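You operate a simulated robot arm through the tools that you are given. There is no shell and no other tool.

You are at the controls of a simulated robot arm. One attempt, no reset.

## Task
Close up the fuel filter and ready the engine for cranking.
Fine: filter lid shut, nut tight, bleed knob shut; speed lever slow, stop lever to run, decompression lever on.

It is judged by the outcome, as a careful person would: the job done as asked, and still so three seconds after it is handed in. It fails if anything else is knocked over, pushed out of place, dropped, spilled or broken. A push-on lid holds only when it is set on centred and level and pressed home; a screw cap is set on level and turned clockwise until tight.

## Robot
A 7-joint arm with a three-finger gripper, fixed in place. Base frame: the origin is on the floor under the middle of its stand, x ahead of it, y to its left, z up. Units: m, degrees, N and s.
It reaches about 1.342 m from its shoulder. Its first joint turns from -166.0 to 166.0 degrees. Payload 2.69 kg.
Tool frame: the origin (TCP) lies between the finger pads and is the grasp point; the fingertips stand 0.03 m ahead of it; z points along the fingers, y is the line along which they close. The gripper opens to 0.128 m; its body begins 0.117 m behind the TCP.
Orientation is that of the tool frame in the base frame, as a unit quaternion [x, y, z, w]. With the fingers straight down and closing along the base's y, the tool's x points along the base's -x, its y along +y and its z along -z.

## Interface
- The arm moves only by the tool nudge_tool. Its argument "targets" is a list of rows, each an object of numbers (a shift or turn left out is 0, a gripper value left out holds the last): "x", "y", "z": the shift along the tool's x, y, z in m; "rx", "ry", "rz": the turn, a rotation vector about the tool's x, y, z in degrees; "claw": the gripper command, from -1 (fully open) to 1 (shut), values between in proportion. In form: [{"x": .., "y": .., "z": .., "rx": .., "ry": .., "rz": .., "claw": ..}, ...]. A call has 1 to 20 rows; each row is the pose to reach, as a shift and turn from the pose commanded when the call began, along the tool's axes at that moment. Each row takes 0.2 s and may step no farther than 0.05 m and 8.6 degrees from the row before; otherwise, or with a gripper value out of range, the whole call is refused. A pose out of reach is approached as far as the arm can. The call stops where the force on the tool passes 90 N (or 10 N more than at its start, if that is more) or the arm is blocked; 0.2 s more then pass. Each finger travels about 0.127 m/s and halts on what it meets, pressing with about 40 N; the grip force reading is that of the motor and also rises with nothing between the fingers. The clock runs only during rows and for 0.2 s after the last one: add rows that repeat a pose to give the fingers time. It gives the time, the measured TCP pose, the force on the tool (base axes), the opening and the grip force at its end, in the units of the frame above (readings bear some noise), with the torque about the TCP (base axes, N m) and any sound that the robot's microphone picked up.
- Cameras (640 x 400 px; columns grow to the right, rows downward): "scene" is fixed at [0.0489, -0.4983, 1.5255]; the picture's right is [0.79, -0.61, 0.00], its down [-0.15, -0.19, -0.97] and it looks along [0.60, 0.77, -0.24] (base axes); focal length 356 px, centre (320, 200). "wrist" rides on the gripper at [0.058, 0.054, -0.131] in the tool frame; the picture's right is [-0.68, 0.74, 0.00], its down [-0.62, -0.57, -0.55] and it looks along [-0.40, -0.37, 0.84] (tool axes); focal length 234 px, centre (320, 200). There is no depth. A picture from a camera that has moved, and an enlarged one, comes with that camera's place and axes in the base frame and with its lens.
- camera(camera): a new picture of that camera. No time passes.
- raise_lower(by): moves the trunk up (or, below 0, down) by that many m; the arm rides with it, the base frame stays. It gives what a move gives, with no picture.
- zoom(camera, box): a new picture of the part [left, top, right, bottom] of that camera's present view, enlarged. No time passes.
- sign_off(): hands the job in; it is judged then, once.

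Places have to be worked out from the pictures, the camera data and where the tool is seen. Open the gripper and draw the arm clear of the work before you hand the job in, unless the task says otherwise.

The tools are called after "Call:" by a JSON object that holds its "method" and its "body". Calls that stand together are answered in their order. nudge_tool: Moves the arm, as the interface text tells. Its arguments: {"type":"object","properties":{"targets":{"type":"array","items":{"type":"object","properties":{"x":{"type":"number"},"y":{"type":"number"},"z":{"type":"number"},"rx":{"type":"number"},"ry":{"type":"number"},"rz":{"type":"number"},"claw":{"type":"number"}}}}},"required":["targets"]} The other tools are called the same way: raise_lower (by) moves the trunk up or down; camera (camera) takes a picture; zoom (camera, box) takes an enlarged picture of a part of a camera's view; sign_off () hands the job in.

At the start:

```text
time: 0.0
eef_pos: [0.4591, 0.3106, 1.4067]
ee_rot: [0.0, 1.0, 0.0, 0.0]
contact_force: [-0.3, -0.2, -0.6]
ft_torque: [-0.01, -0.01, -0.02]
opening: 0.1279
finger_force: 0.1
trunk travel left (down, up): [-0.15, 0.2]
```

scene: 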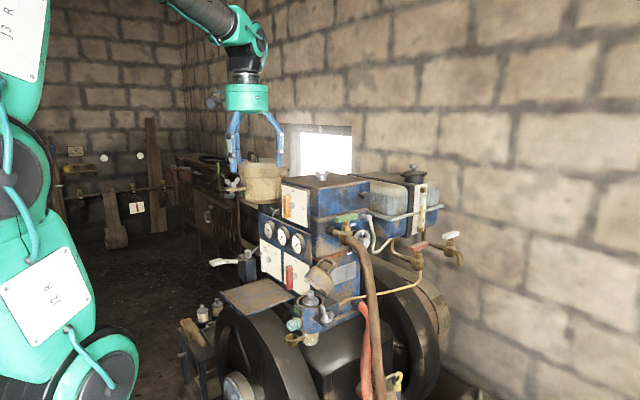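
wrist: 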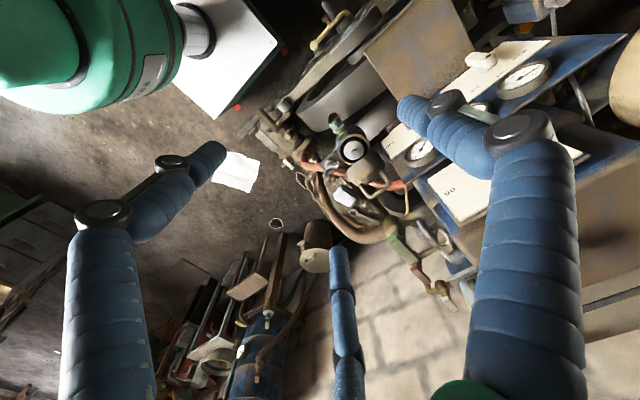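

I start by looking closer at the engine in the scene view to find the filter, its lid, and the levers.

Call:
{"method": "zoom", "body": {"camera": "scene", "box": [200, 160, 360, 260]}}

Call:
{"method": "zoom", "body": {"camera": "scene", "box": [240, 240, 400, 340]}}

Call:
{"method": "zoom", "body": {"camera": "scene", "box": [320, 160, 480, 260]}}

Call:
{"method": "zoom", "body": {"camera": "scene", "box": [160, 280, 320, 380]}}

```text
4.00 times, centred on (280, 210) of scene
camera zoom: at [0.0489, -0.4983, 1.5255], right [0.79, -0.61, 0.0], down [-0.15, -0.19, -0.97], along [0.6, 0.77, -0.24], focal length 1424 px, centre (480, 160)
```

zoom: 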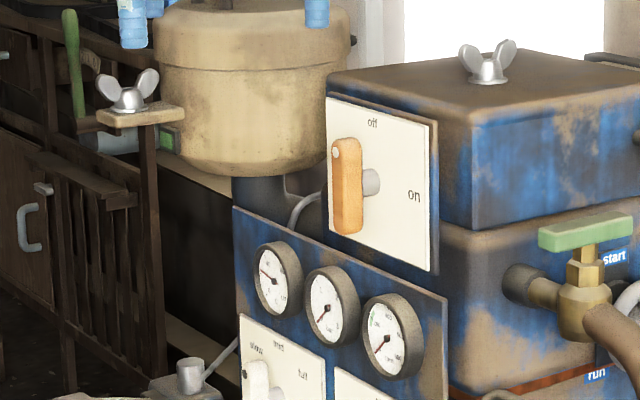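

```text
4.00 times, centred on (320, 290) of scene
camera zoom: at [0.0489, -0.4983, 1.5255], right [0.79, -0.61, 0.0], down [-0.15, -0.19, -0.97], along [0.6, 0.77, -0.24], focal length 1424 px, centre (320, -160)
```

zoom: 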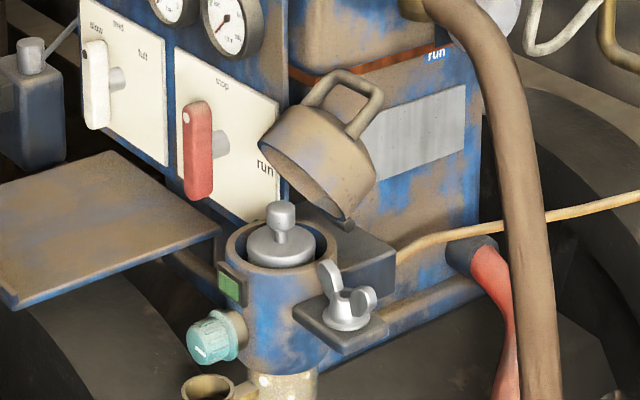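

```text
4.00 times, centred on (400, 210) of scene
camera zoom: at [0.0489, -0.4983, 1.5255], right [0.79, -0.61, 0.0], down [-0.15, -0.19, -0.97], along [0.6, 0.77, -0.24], focal length 1424 px, centre (0, 160)
```

zoom: 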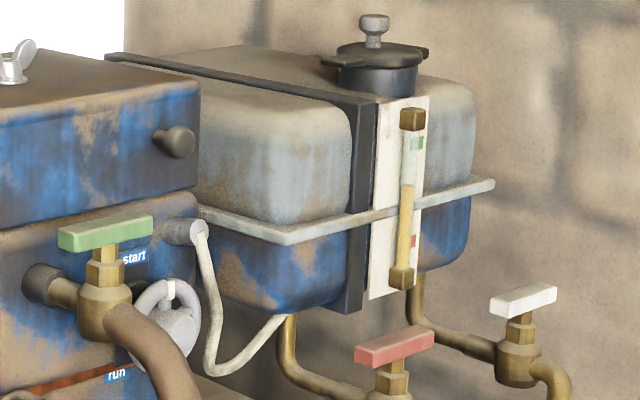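

```text
4.00 times, centred on (240, 330) of scene
camera zoom: at [0.0489, -0.4983, 1.5255], right [0.79, -0.61, 0.0], down [-0.15, -0.19, -0.97], along [0.6, 0.77, -0.24], focal length 1424 px, centre (640, -320)
```

zoom: 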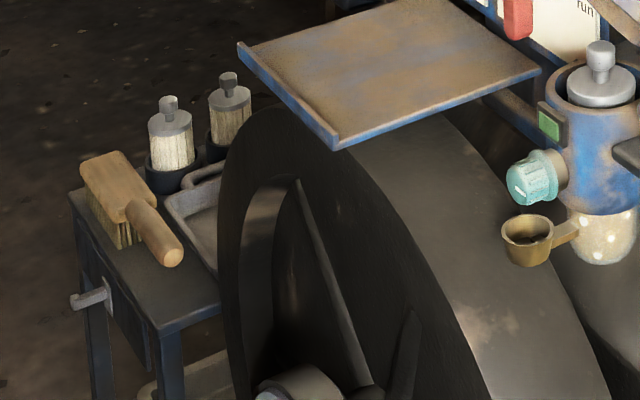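

The filter (lid open, wing nut on a tab, teal bleed knob) is at about (310,300), and the three lever panels are to its upper left. I look at the wrist view more closely to triangulate.

Call:
{"method": "zoom", "body": {"camera": "wrist", "box": [260, 60, 480, 240]}}

Call:
{"method": "zoom", "body": {"camera": "wrist", "box": [380, 20, 640, 220]}}

Call:
{"method": "zoom", "body": {"camera": "scene", "box": [250, 235, 330, 295]}}

Call:
{"method": "zoom", "body": {"camera": "scene", "box": [280, 270, 350, 350]}}

```text
2.22 times, centred on (370, 150) of wrist
camera zoom: at [0.4001, 0.3651, 1.5378], right [0.68, 0.74, 0.0], down [0.62, -0.57, 0.55], along [0.4, -0.37, -0.84], focal length 520 px, centre (209, 311)
```

zoom: 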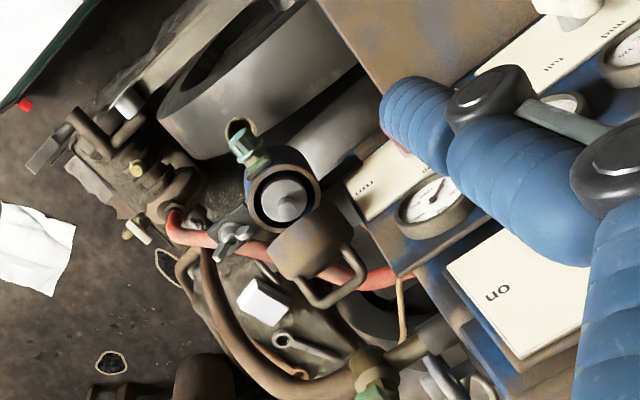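

```text
2.00 times, centred on (510, 120) of wrist
camera zoom: at [0.4001, 0.3651, 1.5378], right [0.68, 0.74, 0.0], down [0.62, -0.57, 0.55], along [0.4, -0.37, -0.84], focal length 468 px, centre (-60, 360)
```

zoom: 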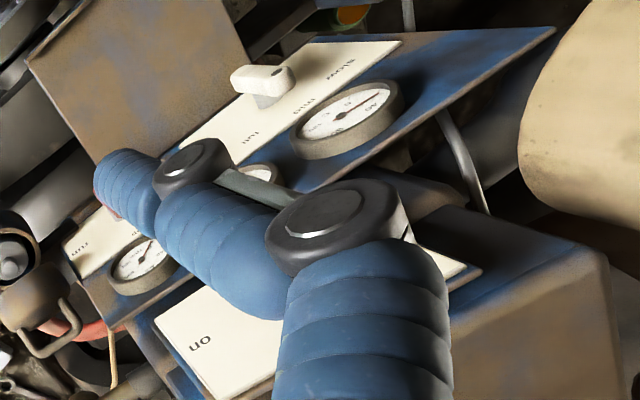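

```text
6.67 times, centred on (290, 265) of scene
camera zoom: at [0.0489, -0.4983, 1.5255], right [0.79, -0.61, 0.0], down [-0.15, -0.19, -0.97], along [0.6, 0.77, -0.24], focal length 2373 px, centre (520, -233)
```

zoom: 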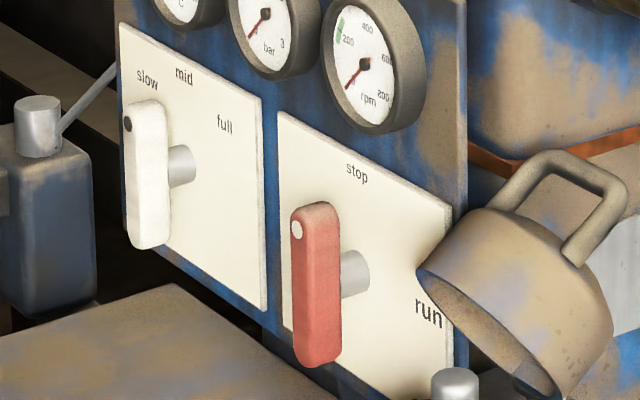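

```text
5.00 times, centred on (315, 310) of scene
camera zoom: at [0.0489, -0.4983, 1.5255], right [0.79, -0.61, 0.0], down [-0.15, -0.19, -0.97], along [0.6, 0.77, -0.24], focal length 1780 px, centre (345, -350)
```

zoom: 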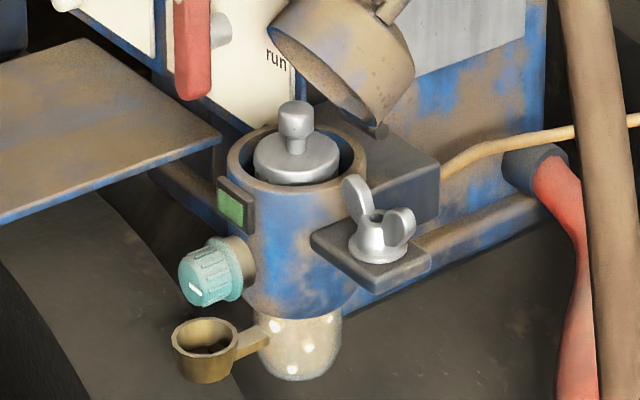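

Triangulating the filter's element knob from both views gives about (0.617, 0.287, 1.00); the lid hinges on its +x side, the wing nut tab is on the -y side and the bleed knob faces -x toward the robot. I pull back and tilt the tool forward to see the panels and filter from the front.

Call:
{"method": "nudge_tool", "body": {"targets": [{"x": 0.025, "ry": -7.5}, {"x": 0.05, "ry": -15}, {"x": 0.075, "ry": -22.5}, {"x": 0.1, "ry": -30}, {"x": 0.125, "ry": -37.5}, {"x": 0.15, "ry": -45}, {"x": 0.165, "ry": -50}, {"x": 0.18, "ry": -55}]}}

Call:
{"method": "camera", "body": {"camera": "wrist"}}

Call:
{"method": "camera", "body": {"camera": "scene"}}

```text
time: 1.8
eef_pos: [0.2797, 0.3122, 1.4073]
ee_rot: [0.0, 0.887, 0.0, 0.462]
contact_force: [-0.2, -0.6, -0.3]
ft_torque: [-0.01, -0.01, 0.04]
opening: 0.128
finger_force: 0.0
trunk travel left (down, up): [-0.15, 0.2]
```

```text
taken
camera wrist: at [0.1386, 0.3651, 1.4344], right [0.39, 0.74, 0.56], down [-0.1, -0.57, 0.82], along [0.92, -0.37, -0.15], focal length 234 px, centre (320, 200)
```

wrist: 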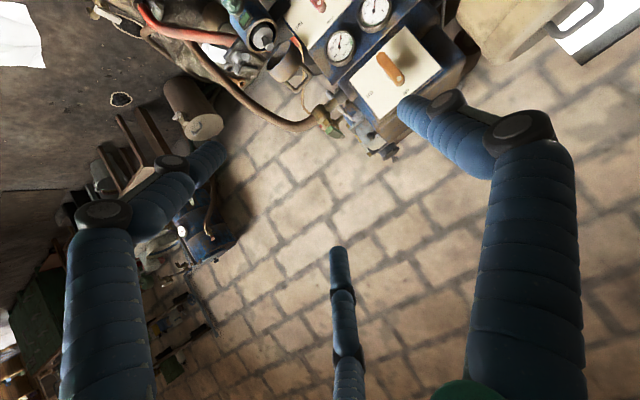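

```text
taken
```

scene: 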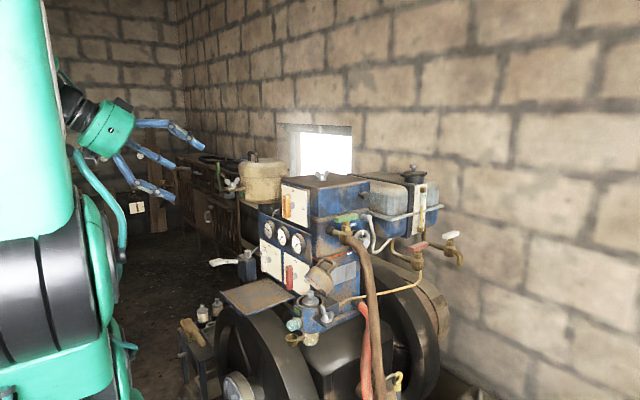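

The wrist picture is upside-down in this roll, so I roll the tool about its own axis to bring the camera above the fingers, which also tells me how freely the wrist turns.

Call:
{"method": "nudge_tool", "body": {"targets": [{"rz": 8.5}, {"rz": 17}, {"rz": 25.5}, {"rz": 34}, {"rz": 42.5}, {"rz": 51}, {"rz": 59.5}, {"rz": 68}, {"rz": 76.5}, {"rz": 85}, {"rz": 90}]}}

Call:
{"method": "camera", "body": {"camera": "wrist"}}

```text
time: 4.2
eef_pos: [0.2947, 0.3197, 1.4058]
ee_rot: [0.62, 0.637, 0.309, 0.338]
contact_force: [-0.4, -5.2, 1.6]
ft_torque: [0.39, 0.09, 0.47]
opening: 0.1282
finger_force: 0.1
out of reach, approached as far as the arm can: row 11
trunk travel left (down, up): [-0.15, 0.2]
```

```text
taken
camera wrist: at [0.2176, 0.3834, 1.5232], right [0.43, -0.65, 0.63], down [-0.77, -0.62, -0.11], along [0.47, -0.44, -0.77], focal length 234 px, centre (320, 200)
```

wrist: 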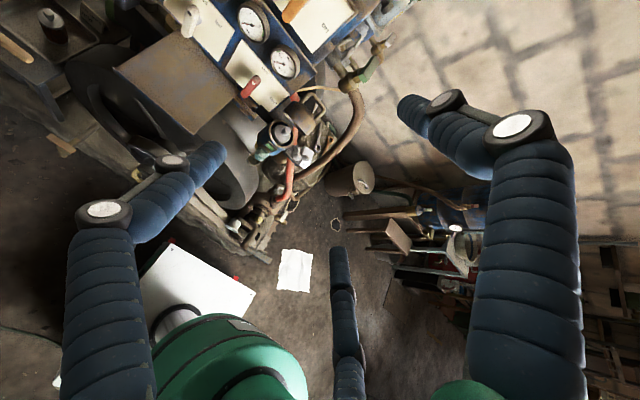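

Positive roll runs out at about 85° from here (a limit), so I roll back the other way to see how far the negative side goes.

Call:
{"method": "nudge_tool", "body": {"targets": [{"rz": -8.5}, {"rz": -17}, {"rz": -25.5}, {"rz": -34}, {"rz": -42.5}, {"rz": -51}, {"rz": -59.5}, {"rz": -68}, {"rz": -76.5}, {"rz": -85}, {"rz": -93}, {"rz": -101}, {"rz": -109}, {"rz": -117}, {"rz": -125}, {"rz": -133}, {"rz": -141}, {"rz": -149}, {"rz": -157}, {"rz": -165}]}}

Call:
{"method": "camera", "body": {"camera": "wrist"}}

```text
time: 8.4
eef_pos: [0.295, 0.3126, 1.4192]
ee_rot: [-0.54, 0.704, -0.282, 0.366]
contact_force: [-0.4, -0.1, 0.0]
ft_torque: [-0.01, -0.01, -0.01]
opening: 0.128
finger_force: 0.0
trunk travel left (down, up): [-0.15, 0.2]
```

```text
taken
camera wrist: at [0.1467, 0.2705, 1.4394], right [-0.31, 0.84, -0.44], down [-0.05, 0.45, 0.89], along [0.95, 0.3, -0.1], focal length 234 px, centre (320, 200)
```

wrist: 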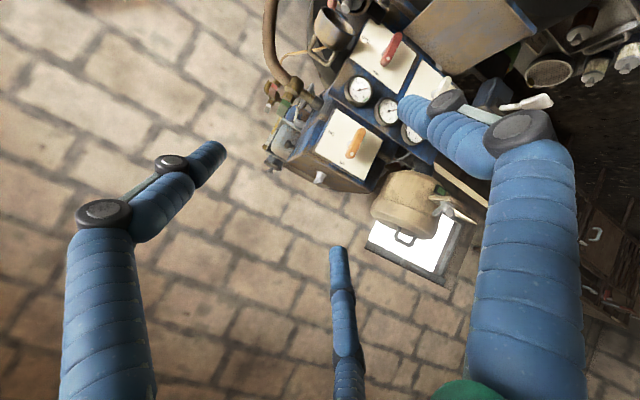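

Negative roll is free so far; I continue to about -180° so the camera sits above the fingers.

Call:
{"method": "nudge_tool", "body": {"targets": [{"rz": -8.5}, {"rz": -17}, {"rz": -25.5}, {"rz": -34}, {"rz": -42.5}, {"rz": -51}, {"rz": -59.5}, {"rz": -68}, {"rz": -76.5}, {"rz": -85}, {"rz": -93}, {"rz": -101}, {"rz": -105}]}}

Call:
{"method": "camera", "body": {"camera": "wrist"}}

Call:
{"method": "camera", "body": {"camera": "scene"}}

```text
time: 11.2
eef_pos: [0.294, 0.3139, 1.4191]
ee_rot: [0.887, 0.001, 0.462, 0.0]
contact_force: [-0.4, -0.2, 0.2]
ft_torque: [0.01, -0.03, 0.03]
opening: 0.1279
finger_force: 0.0
trunk travel left (down, up): [-0.15, 0.2]
```

```text
taken
camera wrist: at [0.2186, 0.2602, 1.5417], right [-0.39, -0.74, -0.55], down [-0.8, 0.56, -0.19], along [0.45, 0.37, -0.81], focal length 234 px, centre (320, 200)
```

wrist: 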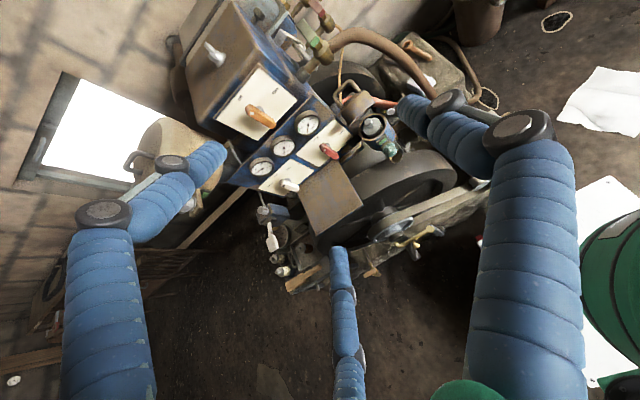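

```text
taken
```

scene: 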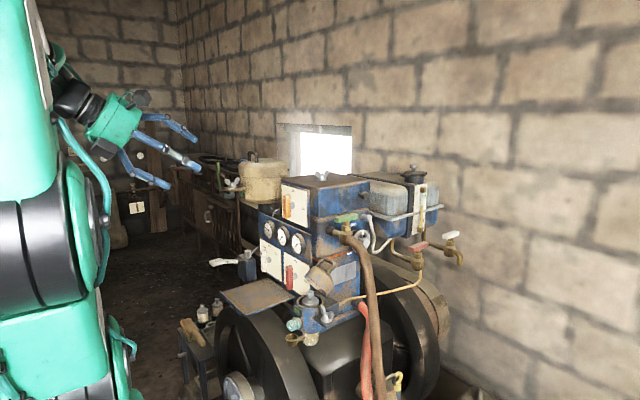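

Now the camera looks down on the panels and filter from the robot's side. I zoom in for measurements.

Call:
{"method": "zoom", "body": {"camera": "wrist", "box": [200, 70, 360, 220]}}

Call:
{"method": "zoom", "body": {"camera": "wrist", "box": [320, 70, 480, 220]}}

```text
2.67 times, centred on (280, 145) of wrist
camera zoom: at [0.2186, 0.2602, 1.5417], right [-0.39, -0.74, -0.55], down [-0.8, 0.56, -0.19], along [0.45, 0.37, -0.81], focal length 624 px, centre (427, 347)
```

zoom: 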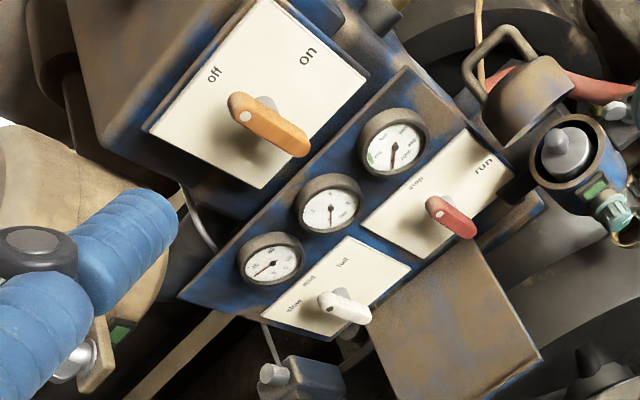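

```text
2.67 times, centred on (400, 145) of wrist
camera zoom: at [0.2186, 0.2602, 1.5417], right [-0.39, -0.74, -0.55], down [-0.8, 0.56, -0.19], along [0.45, 0.37, -0.81], focal length 624 px, centre (107, 347)
```

zoom: 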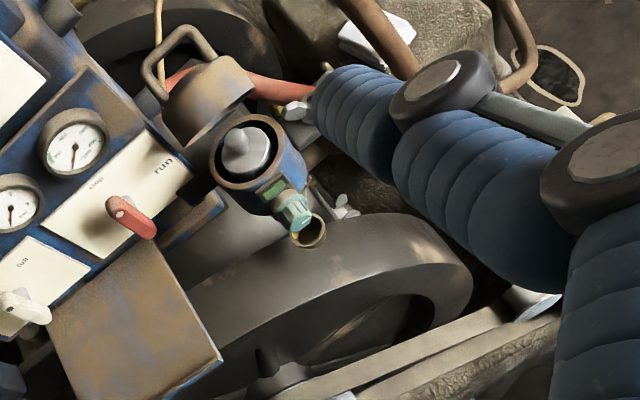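

Rough fixes: orange lever end (0.63, 0.44, 1.27), red (0.61, 0.40, 1.05), white (0.60, 0.54, 1.06). I level the tool to face +x and lower it to get a frontal close view for better measurements.

Call:
{"method": "nudge_tool", "body": {"targets": [{"x": -0.018, "z": 0.024, "ry": 5}, {"x": -0.036, "z": 0.048, "ry": 10}, {"x": -0.054, "z": 0.072, "ry": 15}, {"x": -0.072, "z": 0.096, "ry": 20}, {"x": -0.09, "z": 0.12, "ry": 25}, {"x": -0.108, "z": 0.144, "ry": 30}, {"x": -0.126, "z": 0.169, "ry": 35}]}}

Call:
{"method": "camera", "body": {"camera": "wrist"}}

Call:
{"method": "camera", "body": {"camera": "scene"}}

```text
time: 12.8
eef_pos: [0.3605, 0.3136, 1.2181]
ee_rot: [0.707, 0.001, 0.707, -0.001]
contact_force: [-0.2, -0.6, 0.2]
ft_torque: [0.02, 0.01, 0.03]
opening: 0.1279
finger_force: 0.1
trunk travel left (down, up): [-0.15, 0.2]
```

```text
taken
camera wrist: at [0.2289, 0.2595, 1.2775], right [0.0, -0.74, -0.68], down [-0.55, 0.57, -0.62], along [0.84, 0.37, -0.4], focal length 234 px, centre (320, 200)
```

wrist: 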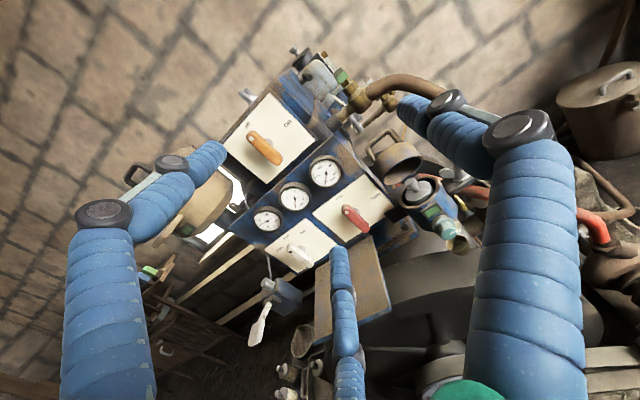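

```text
taken
```

scene: 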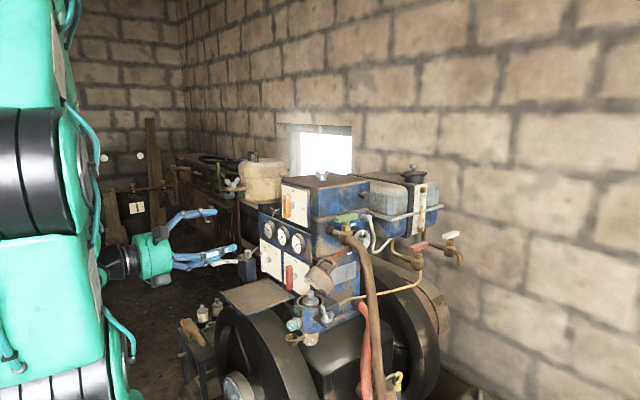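

Call:
{"method": "zoom", "body": {"camera": "wrist", "box": [210, 70, 400, 270]}}

Call:
{"method": "zoom", "body": {"camera": "wrist", "box": [340, 110, 490, 260]}}

Call:
{"method": "zoom", "body": {"camera": "scene", "box": [255, 235, 305, 295]}}

Call:
{"method": "zoom", "body": {"camera": "scene", "box": [275, 170, 335, 230]}}

```text
2.00 times, centred on (305, 170) of wrist
camera zoom: at [0.2289, 0.2595, 1.2775], right [0.0, -0.74, -0.68], down [-0.55, 0.57, -0.62], along [0.84, 0.37, -0.4], focal length 468 px, centre (350, 260)
```

zoom: 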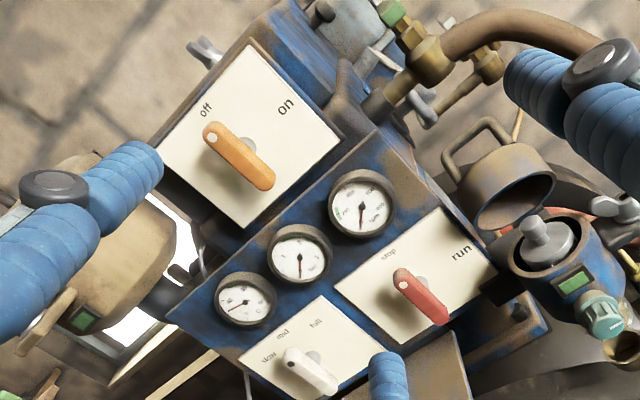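

```text
2.67 times, centred on (415, 185) of wrist
camera zoom: at [0.2289, 0.2595, 1.2775], right [0.0, -0.74, -0.68], down [-0.55, 0.57, -0.62], along [0.84, 0.37, -0.4], focal length 624 px, centre (67, 240)
```

zoom: 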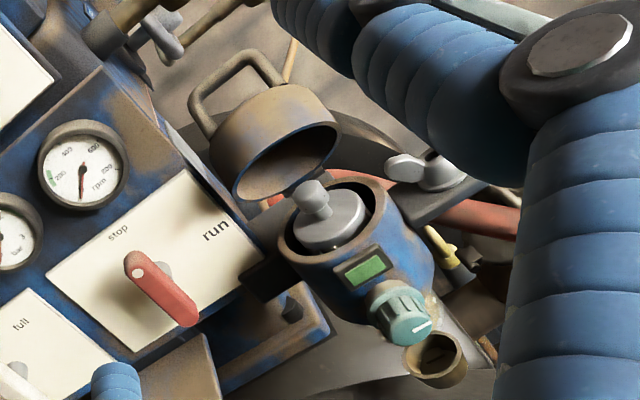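

```text
6.67 times, centred on (280, 265) of scene
camera zoom: at [0.0489, -0.4983, 1.5255], right [0.79, -0.61, 0.0], down [-0.15, -0.19, -0.97], along [0.6, 0.77, -0.24], focal length 2373 px, centre (587, -233)
```

zoom: 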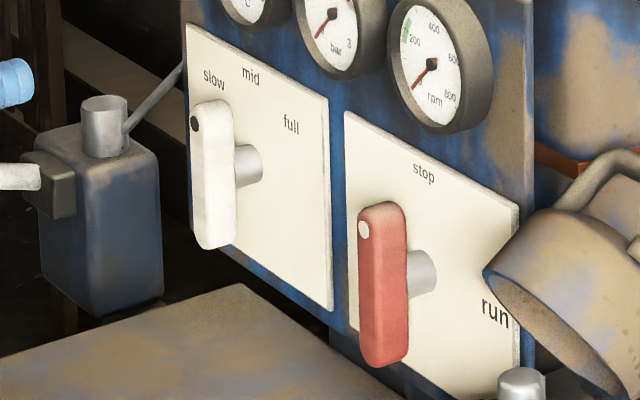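

```text
6.67 times, centred on (305, 200) of scene
camera zoom: at [0.0489, -0.4983, 1.5255], right [0.79, -0.61, 0.0], down [-0.15, -0.19, -0.97], along [0.6, 0.77, -0.24], focal length 2373 px, centre (420, 200)
```

zoom: 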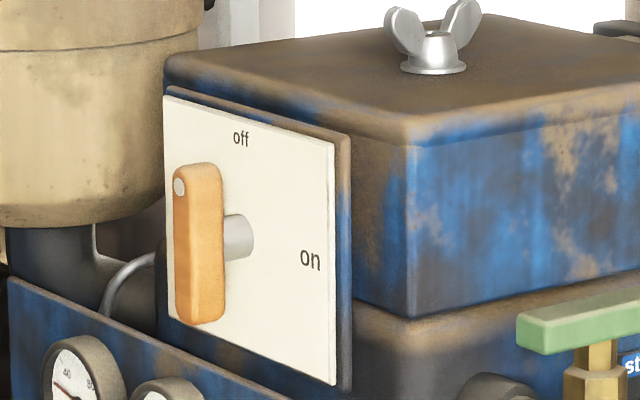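

The wrist camera now shows all three levers (bars with the dotted end up: white at mid, red at stop, orange at off) and the open filter lid. I zoom further on each lever for exact positions.

Call:
{"method": "zoom", "body": {"camera": "wrist", "box": [220, 90, 300, 140]}}

Call:
{"method": "zoom", "body": {"camera": "wrist", "box": [320, 180, 400, 230]}}

Call:
{"method": "zoom", "body": {"camera": "wrist", "box": [260, 215, 340, 265]}}

```text
8.00 times, centred on (260, 115) of wrist
camera zoom: at [0.2289, 0.2595, 1.2775], right [0.0, -0.74, -0.68], down [-0.55, 0.57, -0.62], along [0.84, 0.37, -0.4], focal length 1873 px, centre (800, 880)
```

zoom: 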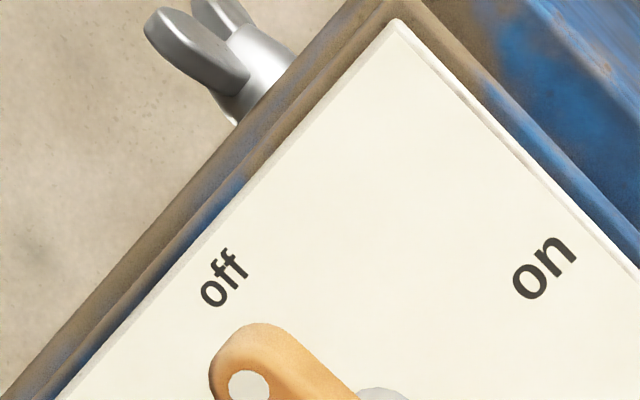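

```text
8.00 times, centred on (360, 205) of wrist
camera zoom: at [0.2289, 0.2595, 1.2775], right [0.0, -0.74, -0.68], down [-0.55, 0.57, -0.62], along [0.84, 0.37, -0.4], focal length 1873 px, centre (0, 160)
```

zoom: 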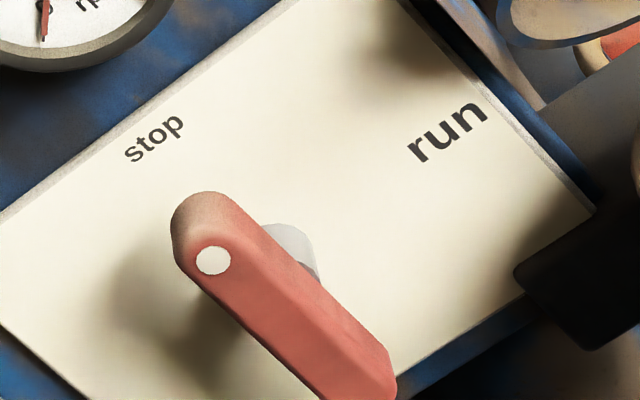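

```text
8.00 times, centred on (300, 240) of wrist
camera zoom: at [0.2289, 0.2595, 1.2775], right [0.0, -0.74, -0.68], down [-0.55, 0.57, -0.62], along [0.84, 0.37, -0.4], focal length 1873 px, centre (480, -120)
```

zoom: 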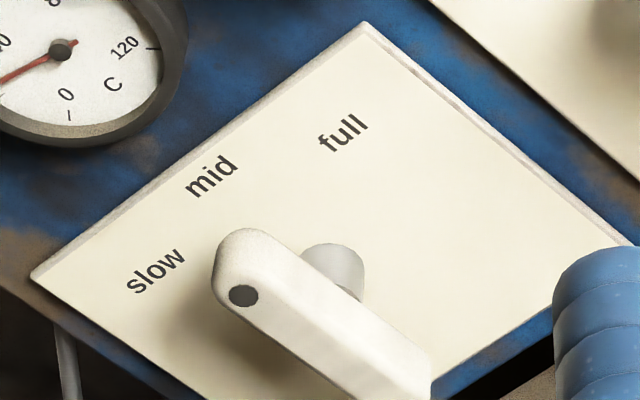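

Refined fixes (dots on lever front faces): orange (0.626, 0.436, 1.262), red (0.612, 0.408, 1.034), white (0.608, 0.570, 1.037); pivots about 28 mm below each. I narrow the gripper and move in front of the orange decompression lever.

Call:
{"method": "nudge_tool", "body": {"targets": [{"x": 0.003, "y": -0.02, "z": 0.02, "claw": 0.1}, {"x": 0.006, "y": -0.045, "z": 0.04}, {"x": 0.009, "y": -0.07, "z": 0.06}, {"x": 0.012, "y": -0.095, "z": 0.08}, {"x": 0.016, "y": -0.122, "z": 0.1}, {"x": 0.016, "y": -0.122, "z": 0.12}]}}

Call:
{"method": "camera", "body": {"camera": "wrist"}}

Call:
{"method": "camera", "body": {"camera": "scene"}}

```text
time: 14.2
eef_pos: [0.4814, 0.4375, 1.2341]
ee_rot: [0.707, 0.0, 0.707, 0.0]
contact_force: [-0.3, 1.0, 0.2]
ft_torque: [0.01, 0.0, -0.03]
opening: 0.0574
finger_force: 0.0
trunk travel left (down, up): [-0.15, 0.2]
```

```text
taken
camera wrist: at [0.3482, 0.3835, 1.2928], right [0.0, -0.74, -0.68], down [-0.55, 0.57, -0.62], along [0.84, 0.37, -0.4], focal length 234 px, centre (320, 200)
```

wrist: 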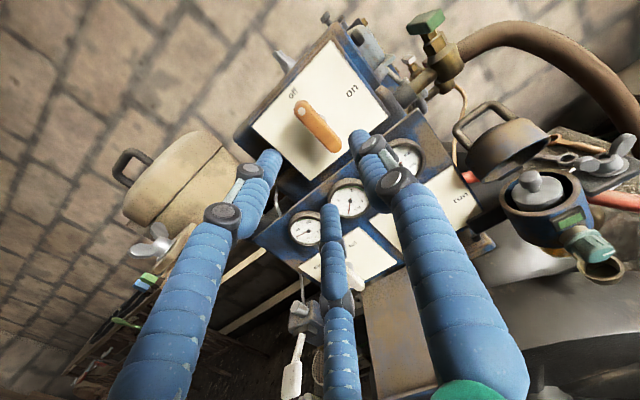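

```text
taken
```

scene: 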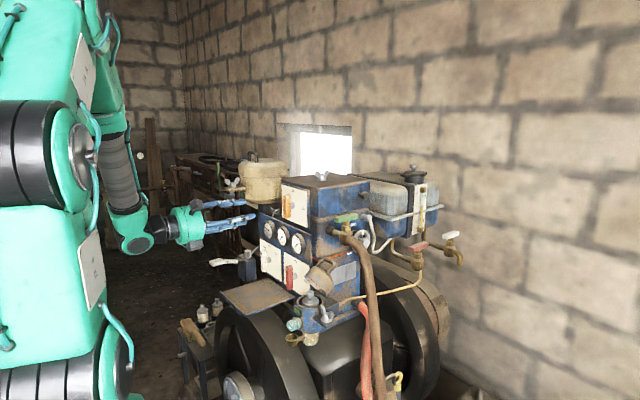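

The fingers straddle the lever line: thumb on the -y side, two fingers on the +y side. I zoom to refine the lever's place from this closer view.

Call:
{"method": "zoom", "body": {"camera": "wrist", "box": [240, 60, 400, 180]}}

Call:
{"method": "zoom", "body": {"camera": "scene", "box": [180, 160, 320, 260]}}

```text
3.33 times, centred on (320, 120) of wrist
camera zoom: at [0.3482, 0.3835, 1.2928], right [0.0, -0.74, -0.68], down [-0.55, 0.57, -0.62], along [0.84, 0.37, -0.4], focal length 781 px, centre (320, 467)
```

zoom: 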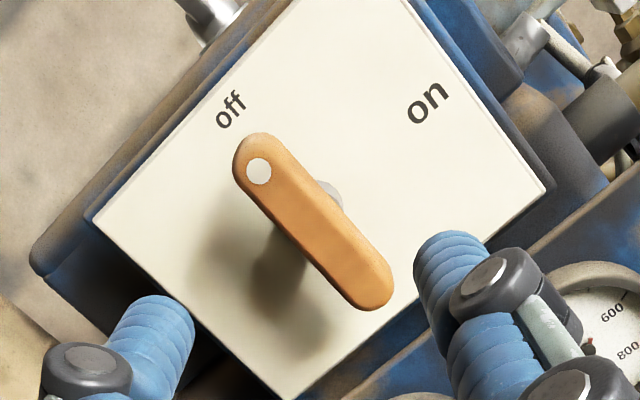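

```text
4.00 times, centred on (250, 210) of scene
camera zoom: at [0.0489, -0.4983, 1.5255], right [0.79, -0.61, 0.0], down [-0.15, -0.19, -0.97], along [0.6, 0.77, -0.24], focal length 1424 px, centre (600, 160)
```

zoom: 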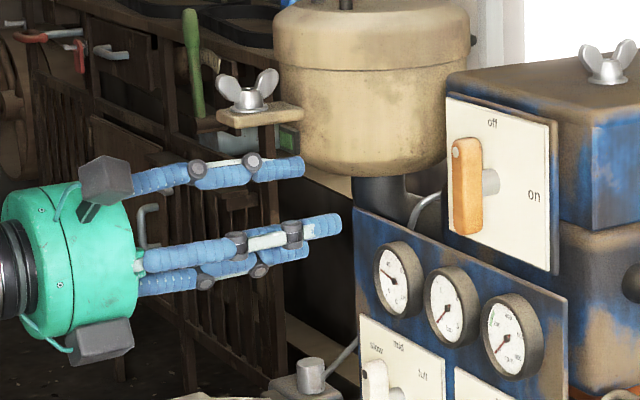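

The lever pivot refines to about (y 0.4395, z 1.235), with its front face at x ≈ 0.628; the TCP is already on that axis. I move straight in until the fingertips straddle the bar.

Call:
{"method": "nudge_tool", "body": {"targets": [{"x": 0.001, "y": -0.002, "z": 0.04}, {"x": 0.001, "y": -0.003, "z": 0.075}, {"x": 0.001, "y": -0.003, "z": 0.105}, {"x": 0.001, "y": -0.003, "z": 0.125}, {"x": 0.001, "y": -0.003, "z": 0.135}]}}

Call:
{"method": "zoom", "body": {"camera": "scene", "box": [220, 160, 340, 250]}}

Call:
{"method": "camera", "body": {"camera": "wrist"}}

```text
time: 15.4
eef_pos: [0.6128, 0.4399, 1.235]
ee_rot: [0.707, 0.002, 0.707, -0.001]
contact_force: [-34.4, 9.1, -8.3]
ft_torque: [-0.05, 1.51, 0.63]
opening: 0.0709
finger_force: 8.9
trunk travel left (down, up): [-0.15, 0.2]
```

```text
4.44 times, centred on (280, 205) of scene
camera zoom: at [0.0489, -0.4983, 1.5255], right [0.79, -0.61, 0.0], down [-0.15, -0.19, -0.97], along [0.6, 0.77, -0.24], focal length 1582 px, centre (498, 178)
```

zoom: 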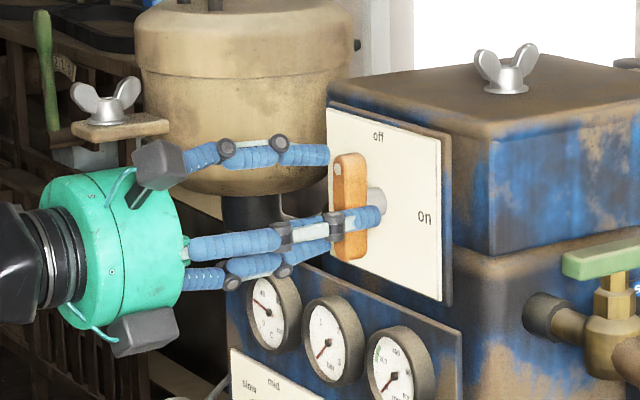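

```text
taken
camera wrist: at [0.4805, 0.3868, 1.2935], right [0.0, -0.74, -0.67], down [-0.55, 0.56, -0.62], along [0.83, 0.37, -0.41], focal length 234 px, centre (320, 200)
```

wrist: 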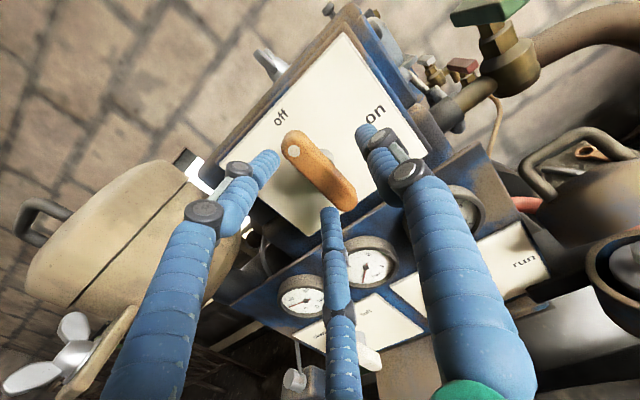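

The reading shows 34 N along -x located at about 37 mm below and 10 mm to +y of the TCP: the lower finger's tip has landed on the bar's lower-end edge. I back off, open wider and look.

Call:
{"method": "nudge_tool", "body": {"targets": [{"z": -0.02}, {"z": -0.04, "claw": -0.5}, {"z": -0.04}]}}

Call:
{"method": "camera", "body": {"camera": "wrist"}}

Call:
{"method": "zoom", "body": {"camera": "scene", "box": [220, 160, 340, 250]}}

```text
time: 16.2
eef_pos: [0.575, 0.4392, 1.2378]
ee_rot: [0.707, 0.0, 0.707, 0.0]
contact_force: [-0.9, 0.4, -0.3]
ft_torque: [-0.05, -0.01, 0.03]
opening: 0.096
finger_force: 0.2
trunk travel left (down, up): [-0.15, 0.2]
```

```text
taken
camera wrist: at [0.4432, 0.3844, 1.2956], right [0.0, -0.74, -0.68], down [-0.55, 0.57, -0.62], along [0.84, 0.37, -0.4], focal length 234 px, centre (320, 200)
```

wrist: 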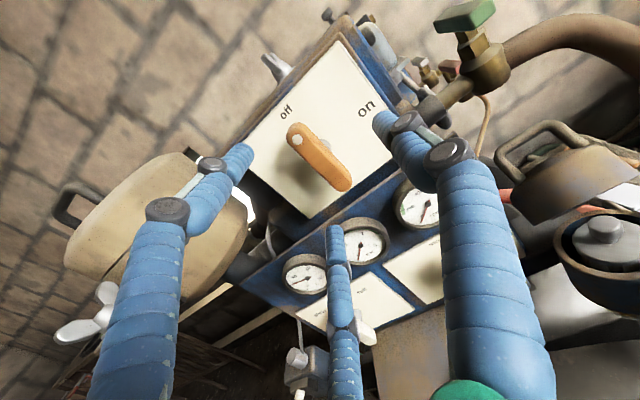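

```text
4.44 times, centred on (280, 205) of scene
camera zoom: at [0.0489, -0.4983, 1.5255], right [0.79, -0.61, 0.0], down [-0.15, -0.19, -0.97], along [0.6, 0.77, -0.24], focal length 1582 px, centre (498, 178)
```

zoom: 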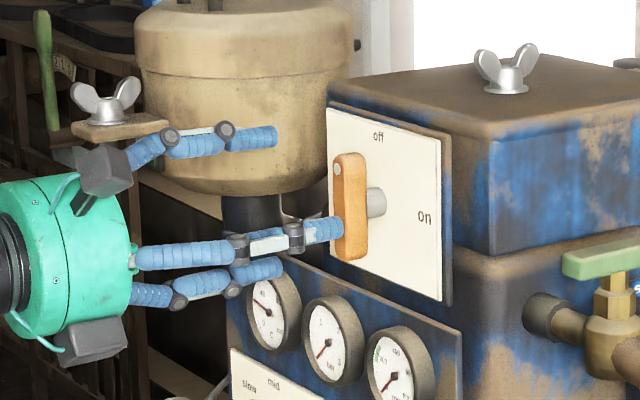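

The gripper is a centric three-jaw (thumb at tool +y, two fingers at ±60° on the other side), so I need a wider opening to straddle the bar. The lever is still vertical at off; I open to ~0.115 and approach again.

Call:
{"method": "nudge_tool", "body": {"targets": [{"claw": -0.85}, {"z": 0.015}, {"z": 0.03}, {"z": 0.041}, {"z": 0.041}]}}

Call:
{"method": "camera", "body": {"camera": "wrist"}}

Call:
{"method": "zoom", "body": {"camera": "scene", "box": [220, 160, 340, 250]}}

```text
time: 17.4
eef_pos: [0.6158, 0.4389, 1.2356]
ee_rot: [0.707, 0.0, 0.707, 0.0]
contact_force: [0.4, -0.9, 0.1]
ft_torque: [0.04, -0.02, 0.01]
opening: 0.1186
finger_force: 0.0
trunk travel left (down, up): [-0.15, 0.2]
```

```text
taken
camera wrist: at [0.4843, 0.3853, 1.2944], right [0.0, -0.74, -0.68], down [-0.55, 0.57, -0.62], along [0.84, 0.37, -0.4], focal length 234 px, centre (320, 200)
```

wrist: 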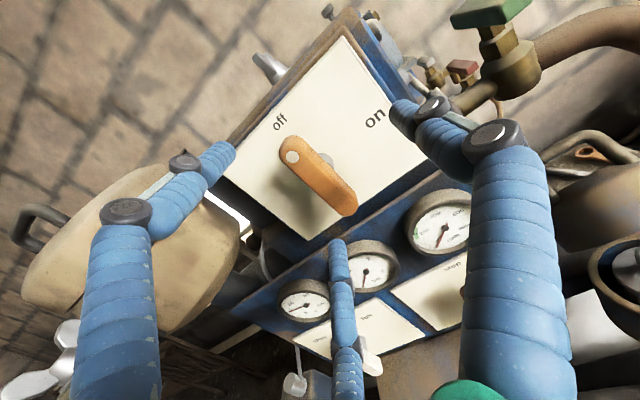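

```text
4.44 times, centred on (280, 205) of scene
camera zoom: at [0.0489, -0.4983, 1.5255], right [0.79, -0.61, 0.0], down [-0.15, -0.19, -0.97], along [0.6, 0.77, -0.24], focal length 1582 px, centre (498, 178)
```

zoom: 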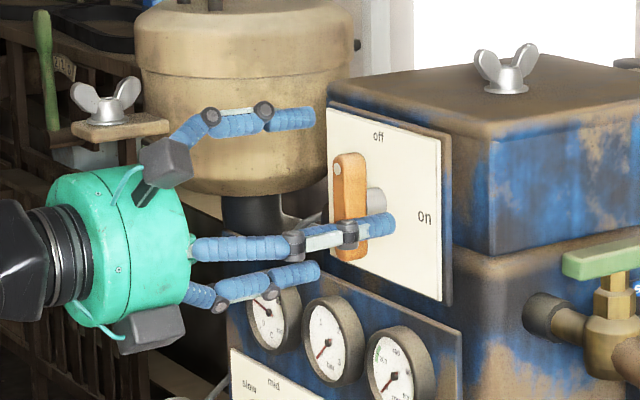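

No contact; the bar is inside the three fingers. I close the gripper on it.

Call:
{"method": "nudge_tool", "body": {"targets": [{"claw": 0.2}, {"claw": 0.6}, {"claw": 1.0}, {"claw": 1.0}]}}

Call:
{"method": "camera", "body": {"camera": "wrist"}}

Call:
{"method": "zoom", "body": {"camera": "scene", "box": [220, 160, 340, 250]}}

```text
time: 18.4
eef_pos: [0.6155, 0.4487, 1.236]
ee_rot: [0.707, 0.004, 0.707, -0.002]
contact_force: [-0.8, 82.9, -4.8]
ft_torque: [0.47, 1.34, 2.2]
opening: 0.0312
finger_force: 45.3
trunk travel left (down, up): [-0.15, 0.2]
```

```text
taken
camera wrist: at [0.484, 0.3938, 1.2941], right [0.01, -0.74, -0.67], down [-0.55, 0.56, -0.62], along [0.83, 0.38, -0.4], focal length 234 px, centre (320, 200)
```

wrist: 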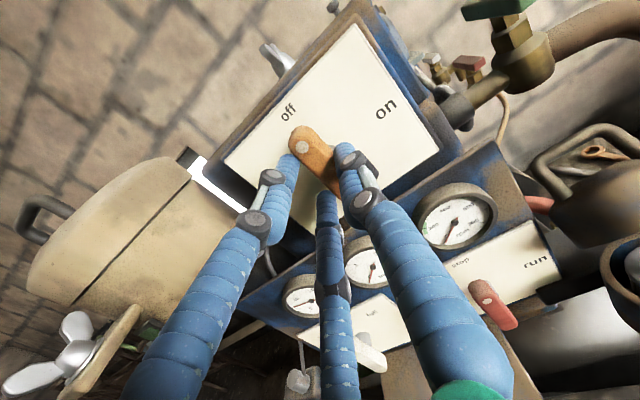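

```text
4.44 times, centred on (280, 205) of scene
camera zoom: at [0.0489, -0.4983, 1.5255], right [0.79, -0.61, 0.0], down [-0.15, -0.19, -0.97], along [0.6, 0.77, -0.24], focal length 1582 px, centre (498, 178)
```

zoom: 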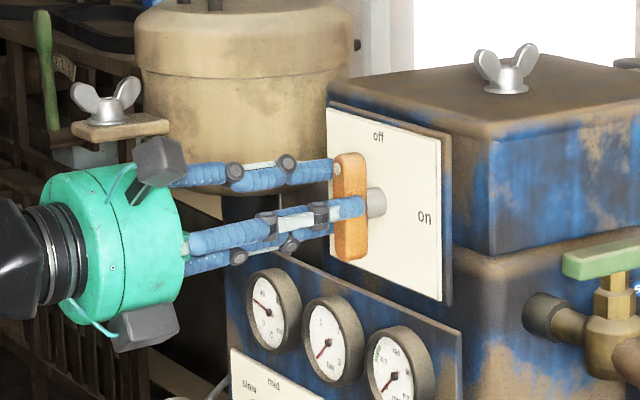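

The closing fingers pushed the tool 10 mm to +y (83 N): with this three-jaw geometry the bar seats off-centre toward the thumb. I shift the commanded pose by -0.010 in tool y to relieve the load.

Call:
{"method": "nudge_tool", "body": {"targets": [{"y": -0.004}, {"y": -0.008}, {"y": -0.01}]}}

```text
time: 19.2
eef_pos: [0.6152, 0.4486, 1.2368]
ee_rot: [0.707, -0.001, 0.707, 0.001]
contact_force: [-4.4, 22.1, 1.8]
ft_torque: [0.13, -1.38, 0.47]
opening: 0.0312
finger_force: 44.8
trunk travel left (down, up): [-0.15, 0.2]
```

Force is down to 22 N. Now I twist clockwise about the lever pivot (TCP sits 9 mm to +y of it, so it circles slightly), starting with 34°.

Call:
{"method": "nudge_tool", "body": {"targets": [{"x": 0.0013, "y": -0.0019, "rz": 8.5}, {"x": 0.0026, "y": -0.0016, "rz": 17}, {"x": 0.0039, "y": -0.0011, "rz": 25.5}, {"x": 0.005, "y": -0.0005, "rz": 34}]}}

Call:
{"method": "camera", "body": {"camera": "wrist"}}

Call:
{"method": "zoom", "body": {"camera": "scene", "box": [220, 160, 340, 250]}}

```text
time: 20.2
eef_pos: [0.6163, 0.4446, 1.2374]
ee_rot: [0.678, -0.208, 0.675, -0.204]
contact_force: [-11.8, -38.8, -17.4]
ft_torque: [-0.29, -0.3, -1.69]
opening: 0.0312
finger_force: 44.7
trunk travel left (down, up): [-0.15, 0.2]
```

```text
taken
camera wrist: at [0.4835, 0.3682, 1.2573], right [-0.01, -0.23, -0.97], down [-0.55, 0.82, -0.19], along [0.84, 0.53, -0.13], focal length 234 px, centre (320, 200)
```

wrist: 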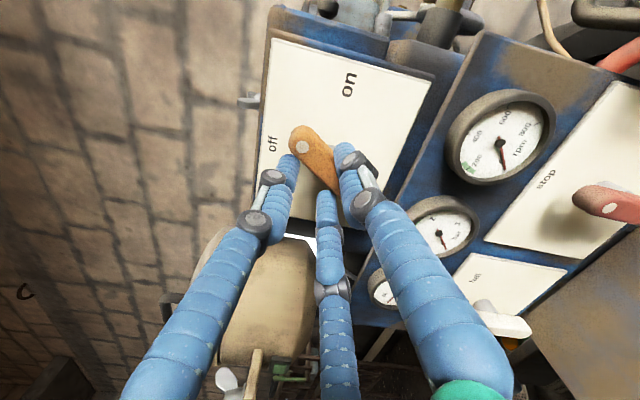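

```text
4.44 times, centred on (280, 205) of scene
camera zoom: at [0.0489, -0.4983, 1.5255], right [0.79, -0.61, 0.0], down [-0.15, -0.19, -0.97], along [0.6, 0.77, -0.24], focal length 1582 px, centre (498, 178)
```

zoom: 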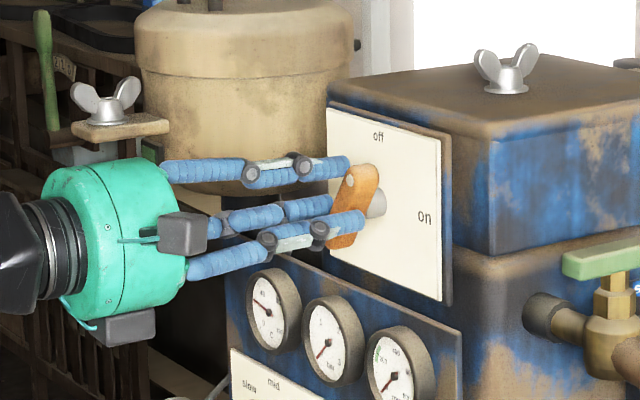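

The lever turns with the gripper (now ~34°), with the tool carrying 39 N sideways because the command runs 4–5 mm off. I correct that and continue to about 92°.

Call:
{"method": "nudge_tool", "body": {"targets": [{"x": 0.0011, "y": 0.0052, "rz": 8.5}, {"x": 0.0019, "y": 0.0052, "rz": 17}, {"x": 0.0028, "y": 0.0054, "rz": 25.5}, {"x": 0.0036, "y": 0.0057, "rz": 34}, {"x": 0.0042, "y": 0.0061, "rz": 42.5}, {"x": 0.005, "y": 0.0067, "rz": 51}, {"x": 0.0054, "y": 0.0071, "rz": 58}]}}

Call:
{"method": "camera", "body": {"camera": "wrist"}}

Call:
{"method": "zoom", "body": {"camera": "scene", "box": [220, 160, 340, 250]}}

```text
time: 21.8
eef_pos: [0.6165, 0.4385, 1.2366]
ee_rot: [-0.492, 0.511, -0.489, 0.507]
contact_force: [-4.4, -33.6, -44.5]
ft_torque: [-1.04, 1.13, -0.91]
opening: 0.0317
finger_force: 44.7
trunk travel left (down, up): [-0.15, 0.2]
```

```text
taken
camera wrist: at [0.4833, 0.3815, 1.1818], right [0.0, 0.7, -0.71], down [-0.54, 0.6, 0.59], along [0.84, 0.39, 0.38], focal length 234 px, centre (320, 200)
```

wrist: 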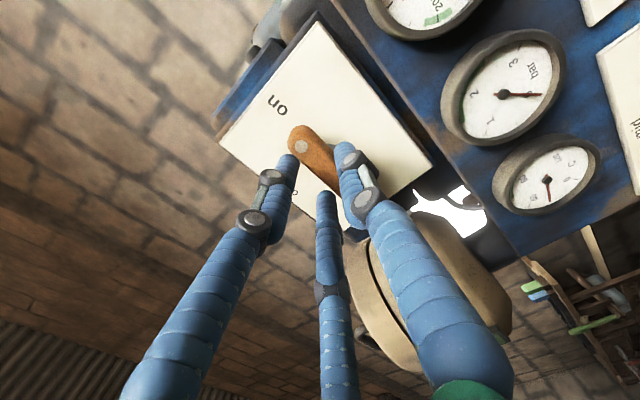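

```text
4.44 times, centred on (280, 205) of scene
camera zoom: at [0.0489, -0.4983, 1.5255], right [0.79, -0.61, 0.0], down [-0.15, -0.19, -0.97], along [0.6, 0.77, -0.24], focal length 1582 px, centre (498, 178)
```

zoom: 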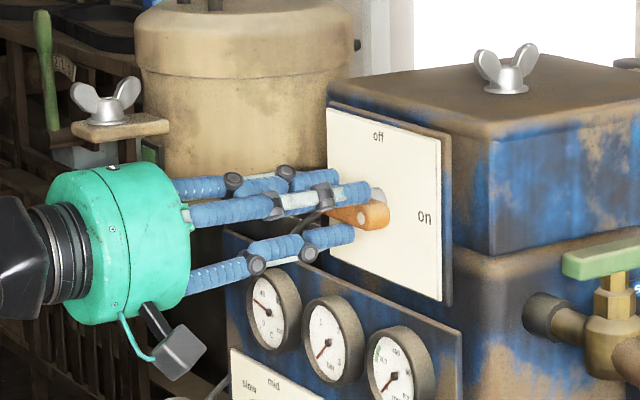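

The orange lever's dotted end now points at "on". I open partway to release it, then back straight out.

Call:
{"method": "nudge_tool", "body": {"targets": [{"claw": -0.3}, {"claw": -0.3}, {"z": -0.03}, {"z": -0.07}, {"z": -0.11}]}}

Call:
{"method": "zoom", "body": {"camera": "scene", "box": [220, 160, 340, 250]}}

Call:
{"method": "camera", "body": {"camera": "wrist"}}

```text
time: 23.0
eef_pos: [0.5062, 0.4402, 1.242]
ee_rot: [-0.492, 0.508, -0.491, 0.508]
contact_force: [-0.2, -0.2, -0.4]
ft_torque: [-0.03, -0.01, -0.03]
opening: 0.0835
finger_force: 0.1
trunk travel left (down, up): [-0.15, 0.2]
```

```text
4.44 times, centred on (280, 205) of scene
camera zoom: at [0.0489, -0.4983, 1.5255], right [0.79, -0.61, 0.0], down [-0.15, -0.19, -0.97], along [0.6, 0.77, -0.24], focal length 1582 px, centre (498, 178)
```

zoom: 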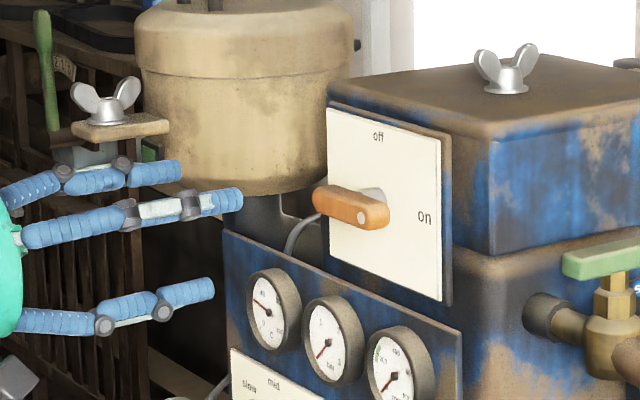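

```text
taken
camera wrist: at [0.3735, 0.384, 1.1857], right [0.0, 0.7, -0.71], down [-0.55, 0.6, 0.59], along [0.84, 0.39, 0.38], focal length 234 px, centre (320, 200)
```

wrist: 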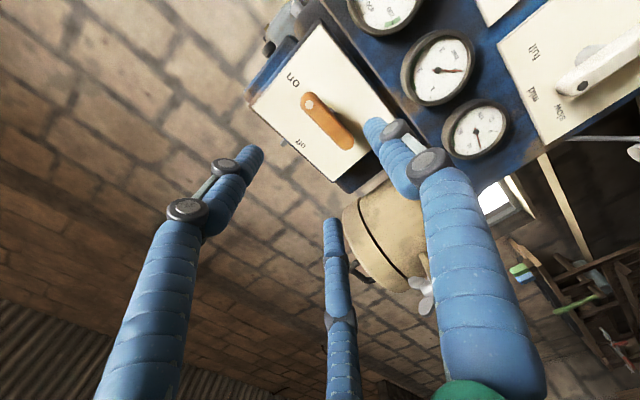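

Decompression lever is on. Next the red stop lever: I roll back 92° and move down in front of it, opening wider.

Call:
{"method": "nudge_tool", "body": {"targets": [{"x": 0.003, "y": 0.0212, "rz": -8.4}, {"x": 0.006, "y": 0.0424, "rz": -16.8}, {"x": 0.009, "y": 0.0637, "rz": -25.2}, {"x": 0.012, "y": 0.0849, "rz": -33.6}, {"x": 0.015, "y": 0.1061, "rz": -42}, {"x": 0.018, "y": 0.1274, "rz": -50.4}, {"x": 0.021, "y": 0.1486, "rz": -58.8}, {"x": 0.024, "y": 0.1698, "rz": -67.2}, {"x": 0.027, "y": 0.191, "rz": -75.6}, {"x": 0.03, "y": 0.2123, "rz": -84}, {"x": 0.0334, "y": 0.2335, "z": -0.006, "rz": -92, "claw": -0.65}, {"x": 0.0334, "y": 0.2335, "z": -0.006, "rz": -92, "claw": -0.65}]}}

Call:
{"method": "camera", "body": {"camera": "wrist"}}

Call:
{"method": "zoom", "body": {"camera": "scene", "box": [200, 220, 360, 320]}}

```text
time: 25.6
eef_pos: [0.4998, 0.4161, 1.0062]
ee_rot: [0.707, 0.0, 0.707, 0.001]
contact_force: [1.0, 0.5, -0.5]
ft_torque: [-0.01, 0.0, -0.03]
opening: 0.1058
finger_force: 0.0
trunk travel left (down, up): [-0.15, 0.2]
```

```text
taken
camera wrist: at [0.3671, 0.3619, 1.0649], right [0.0, -0.74, -0.68], down [-0.55, 0.56, -0.62], along [0.84, 0.37, -0.4], focal length 234 px, centre (320, 200)
```

wrist: 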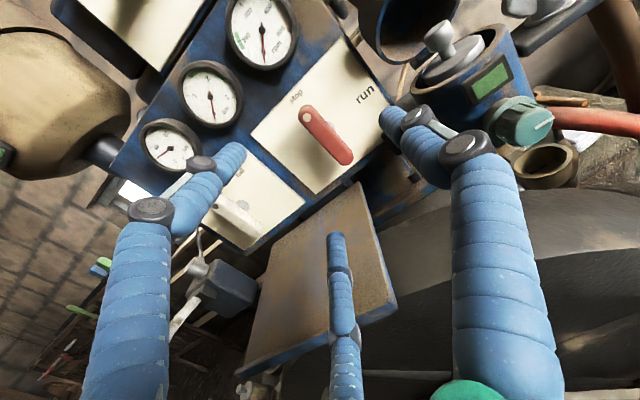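

```text
4.00 times, centred on (280, 270) of scene
camera zoom: at [0.0489, -0.4983, 1.5255], right [0.79, -0.61, 0.0], down [-0.15, -0.19, -0.97], along [0.6, 0.77, -0.24], focal length 1424 px, centre (480, -80)
```

zoom: 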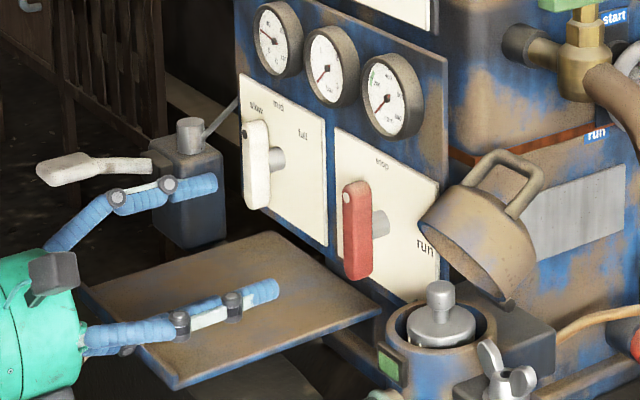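

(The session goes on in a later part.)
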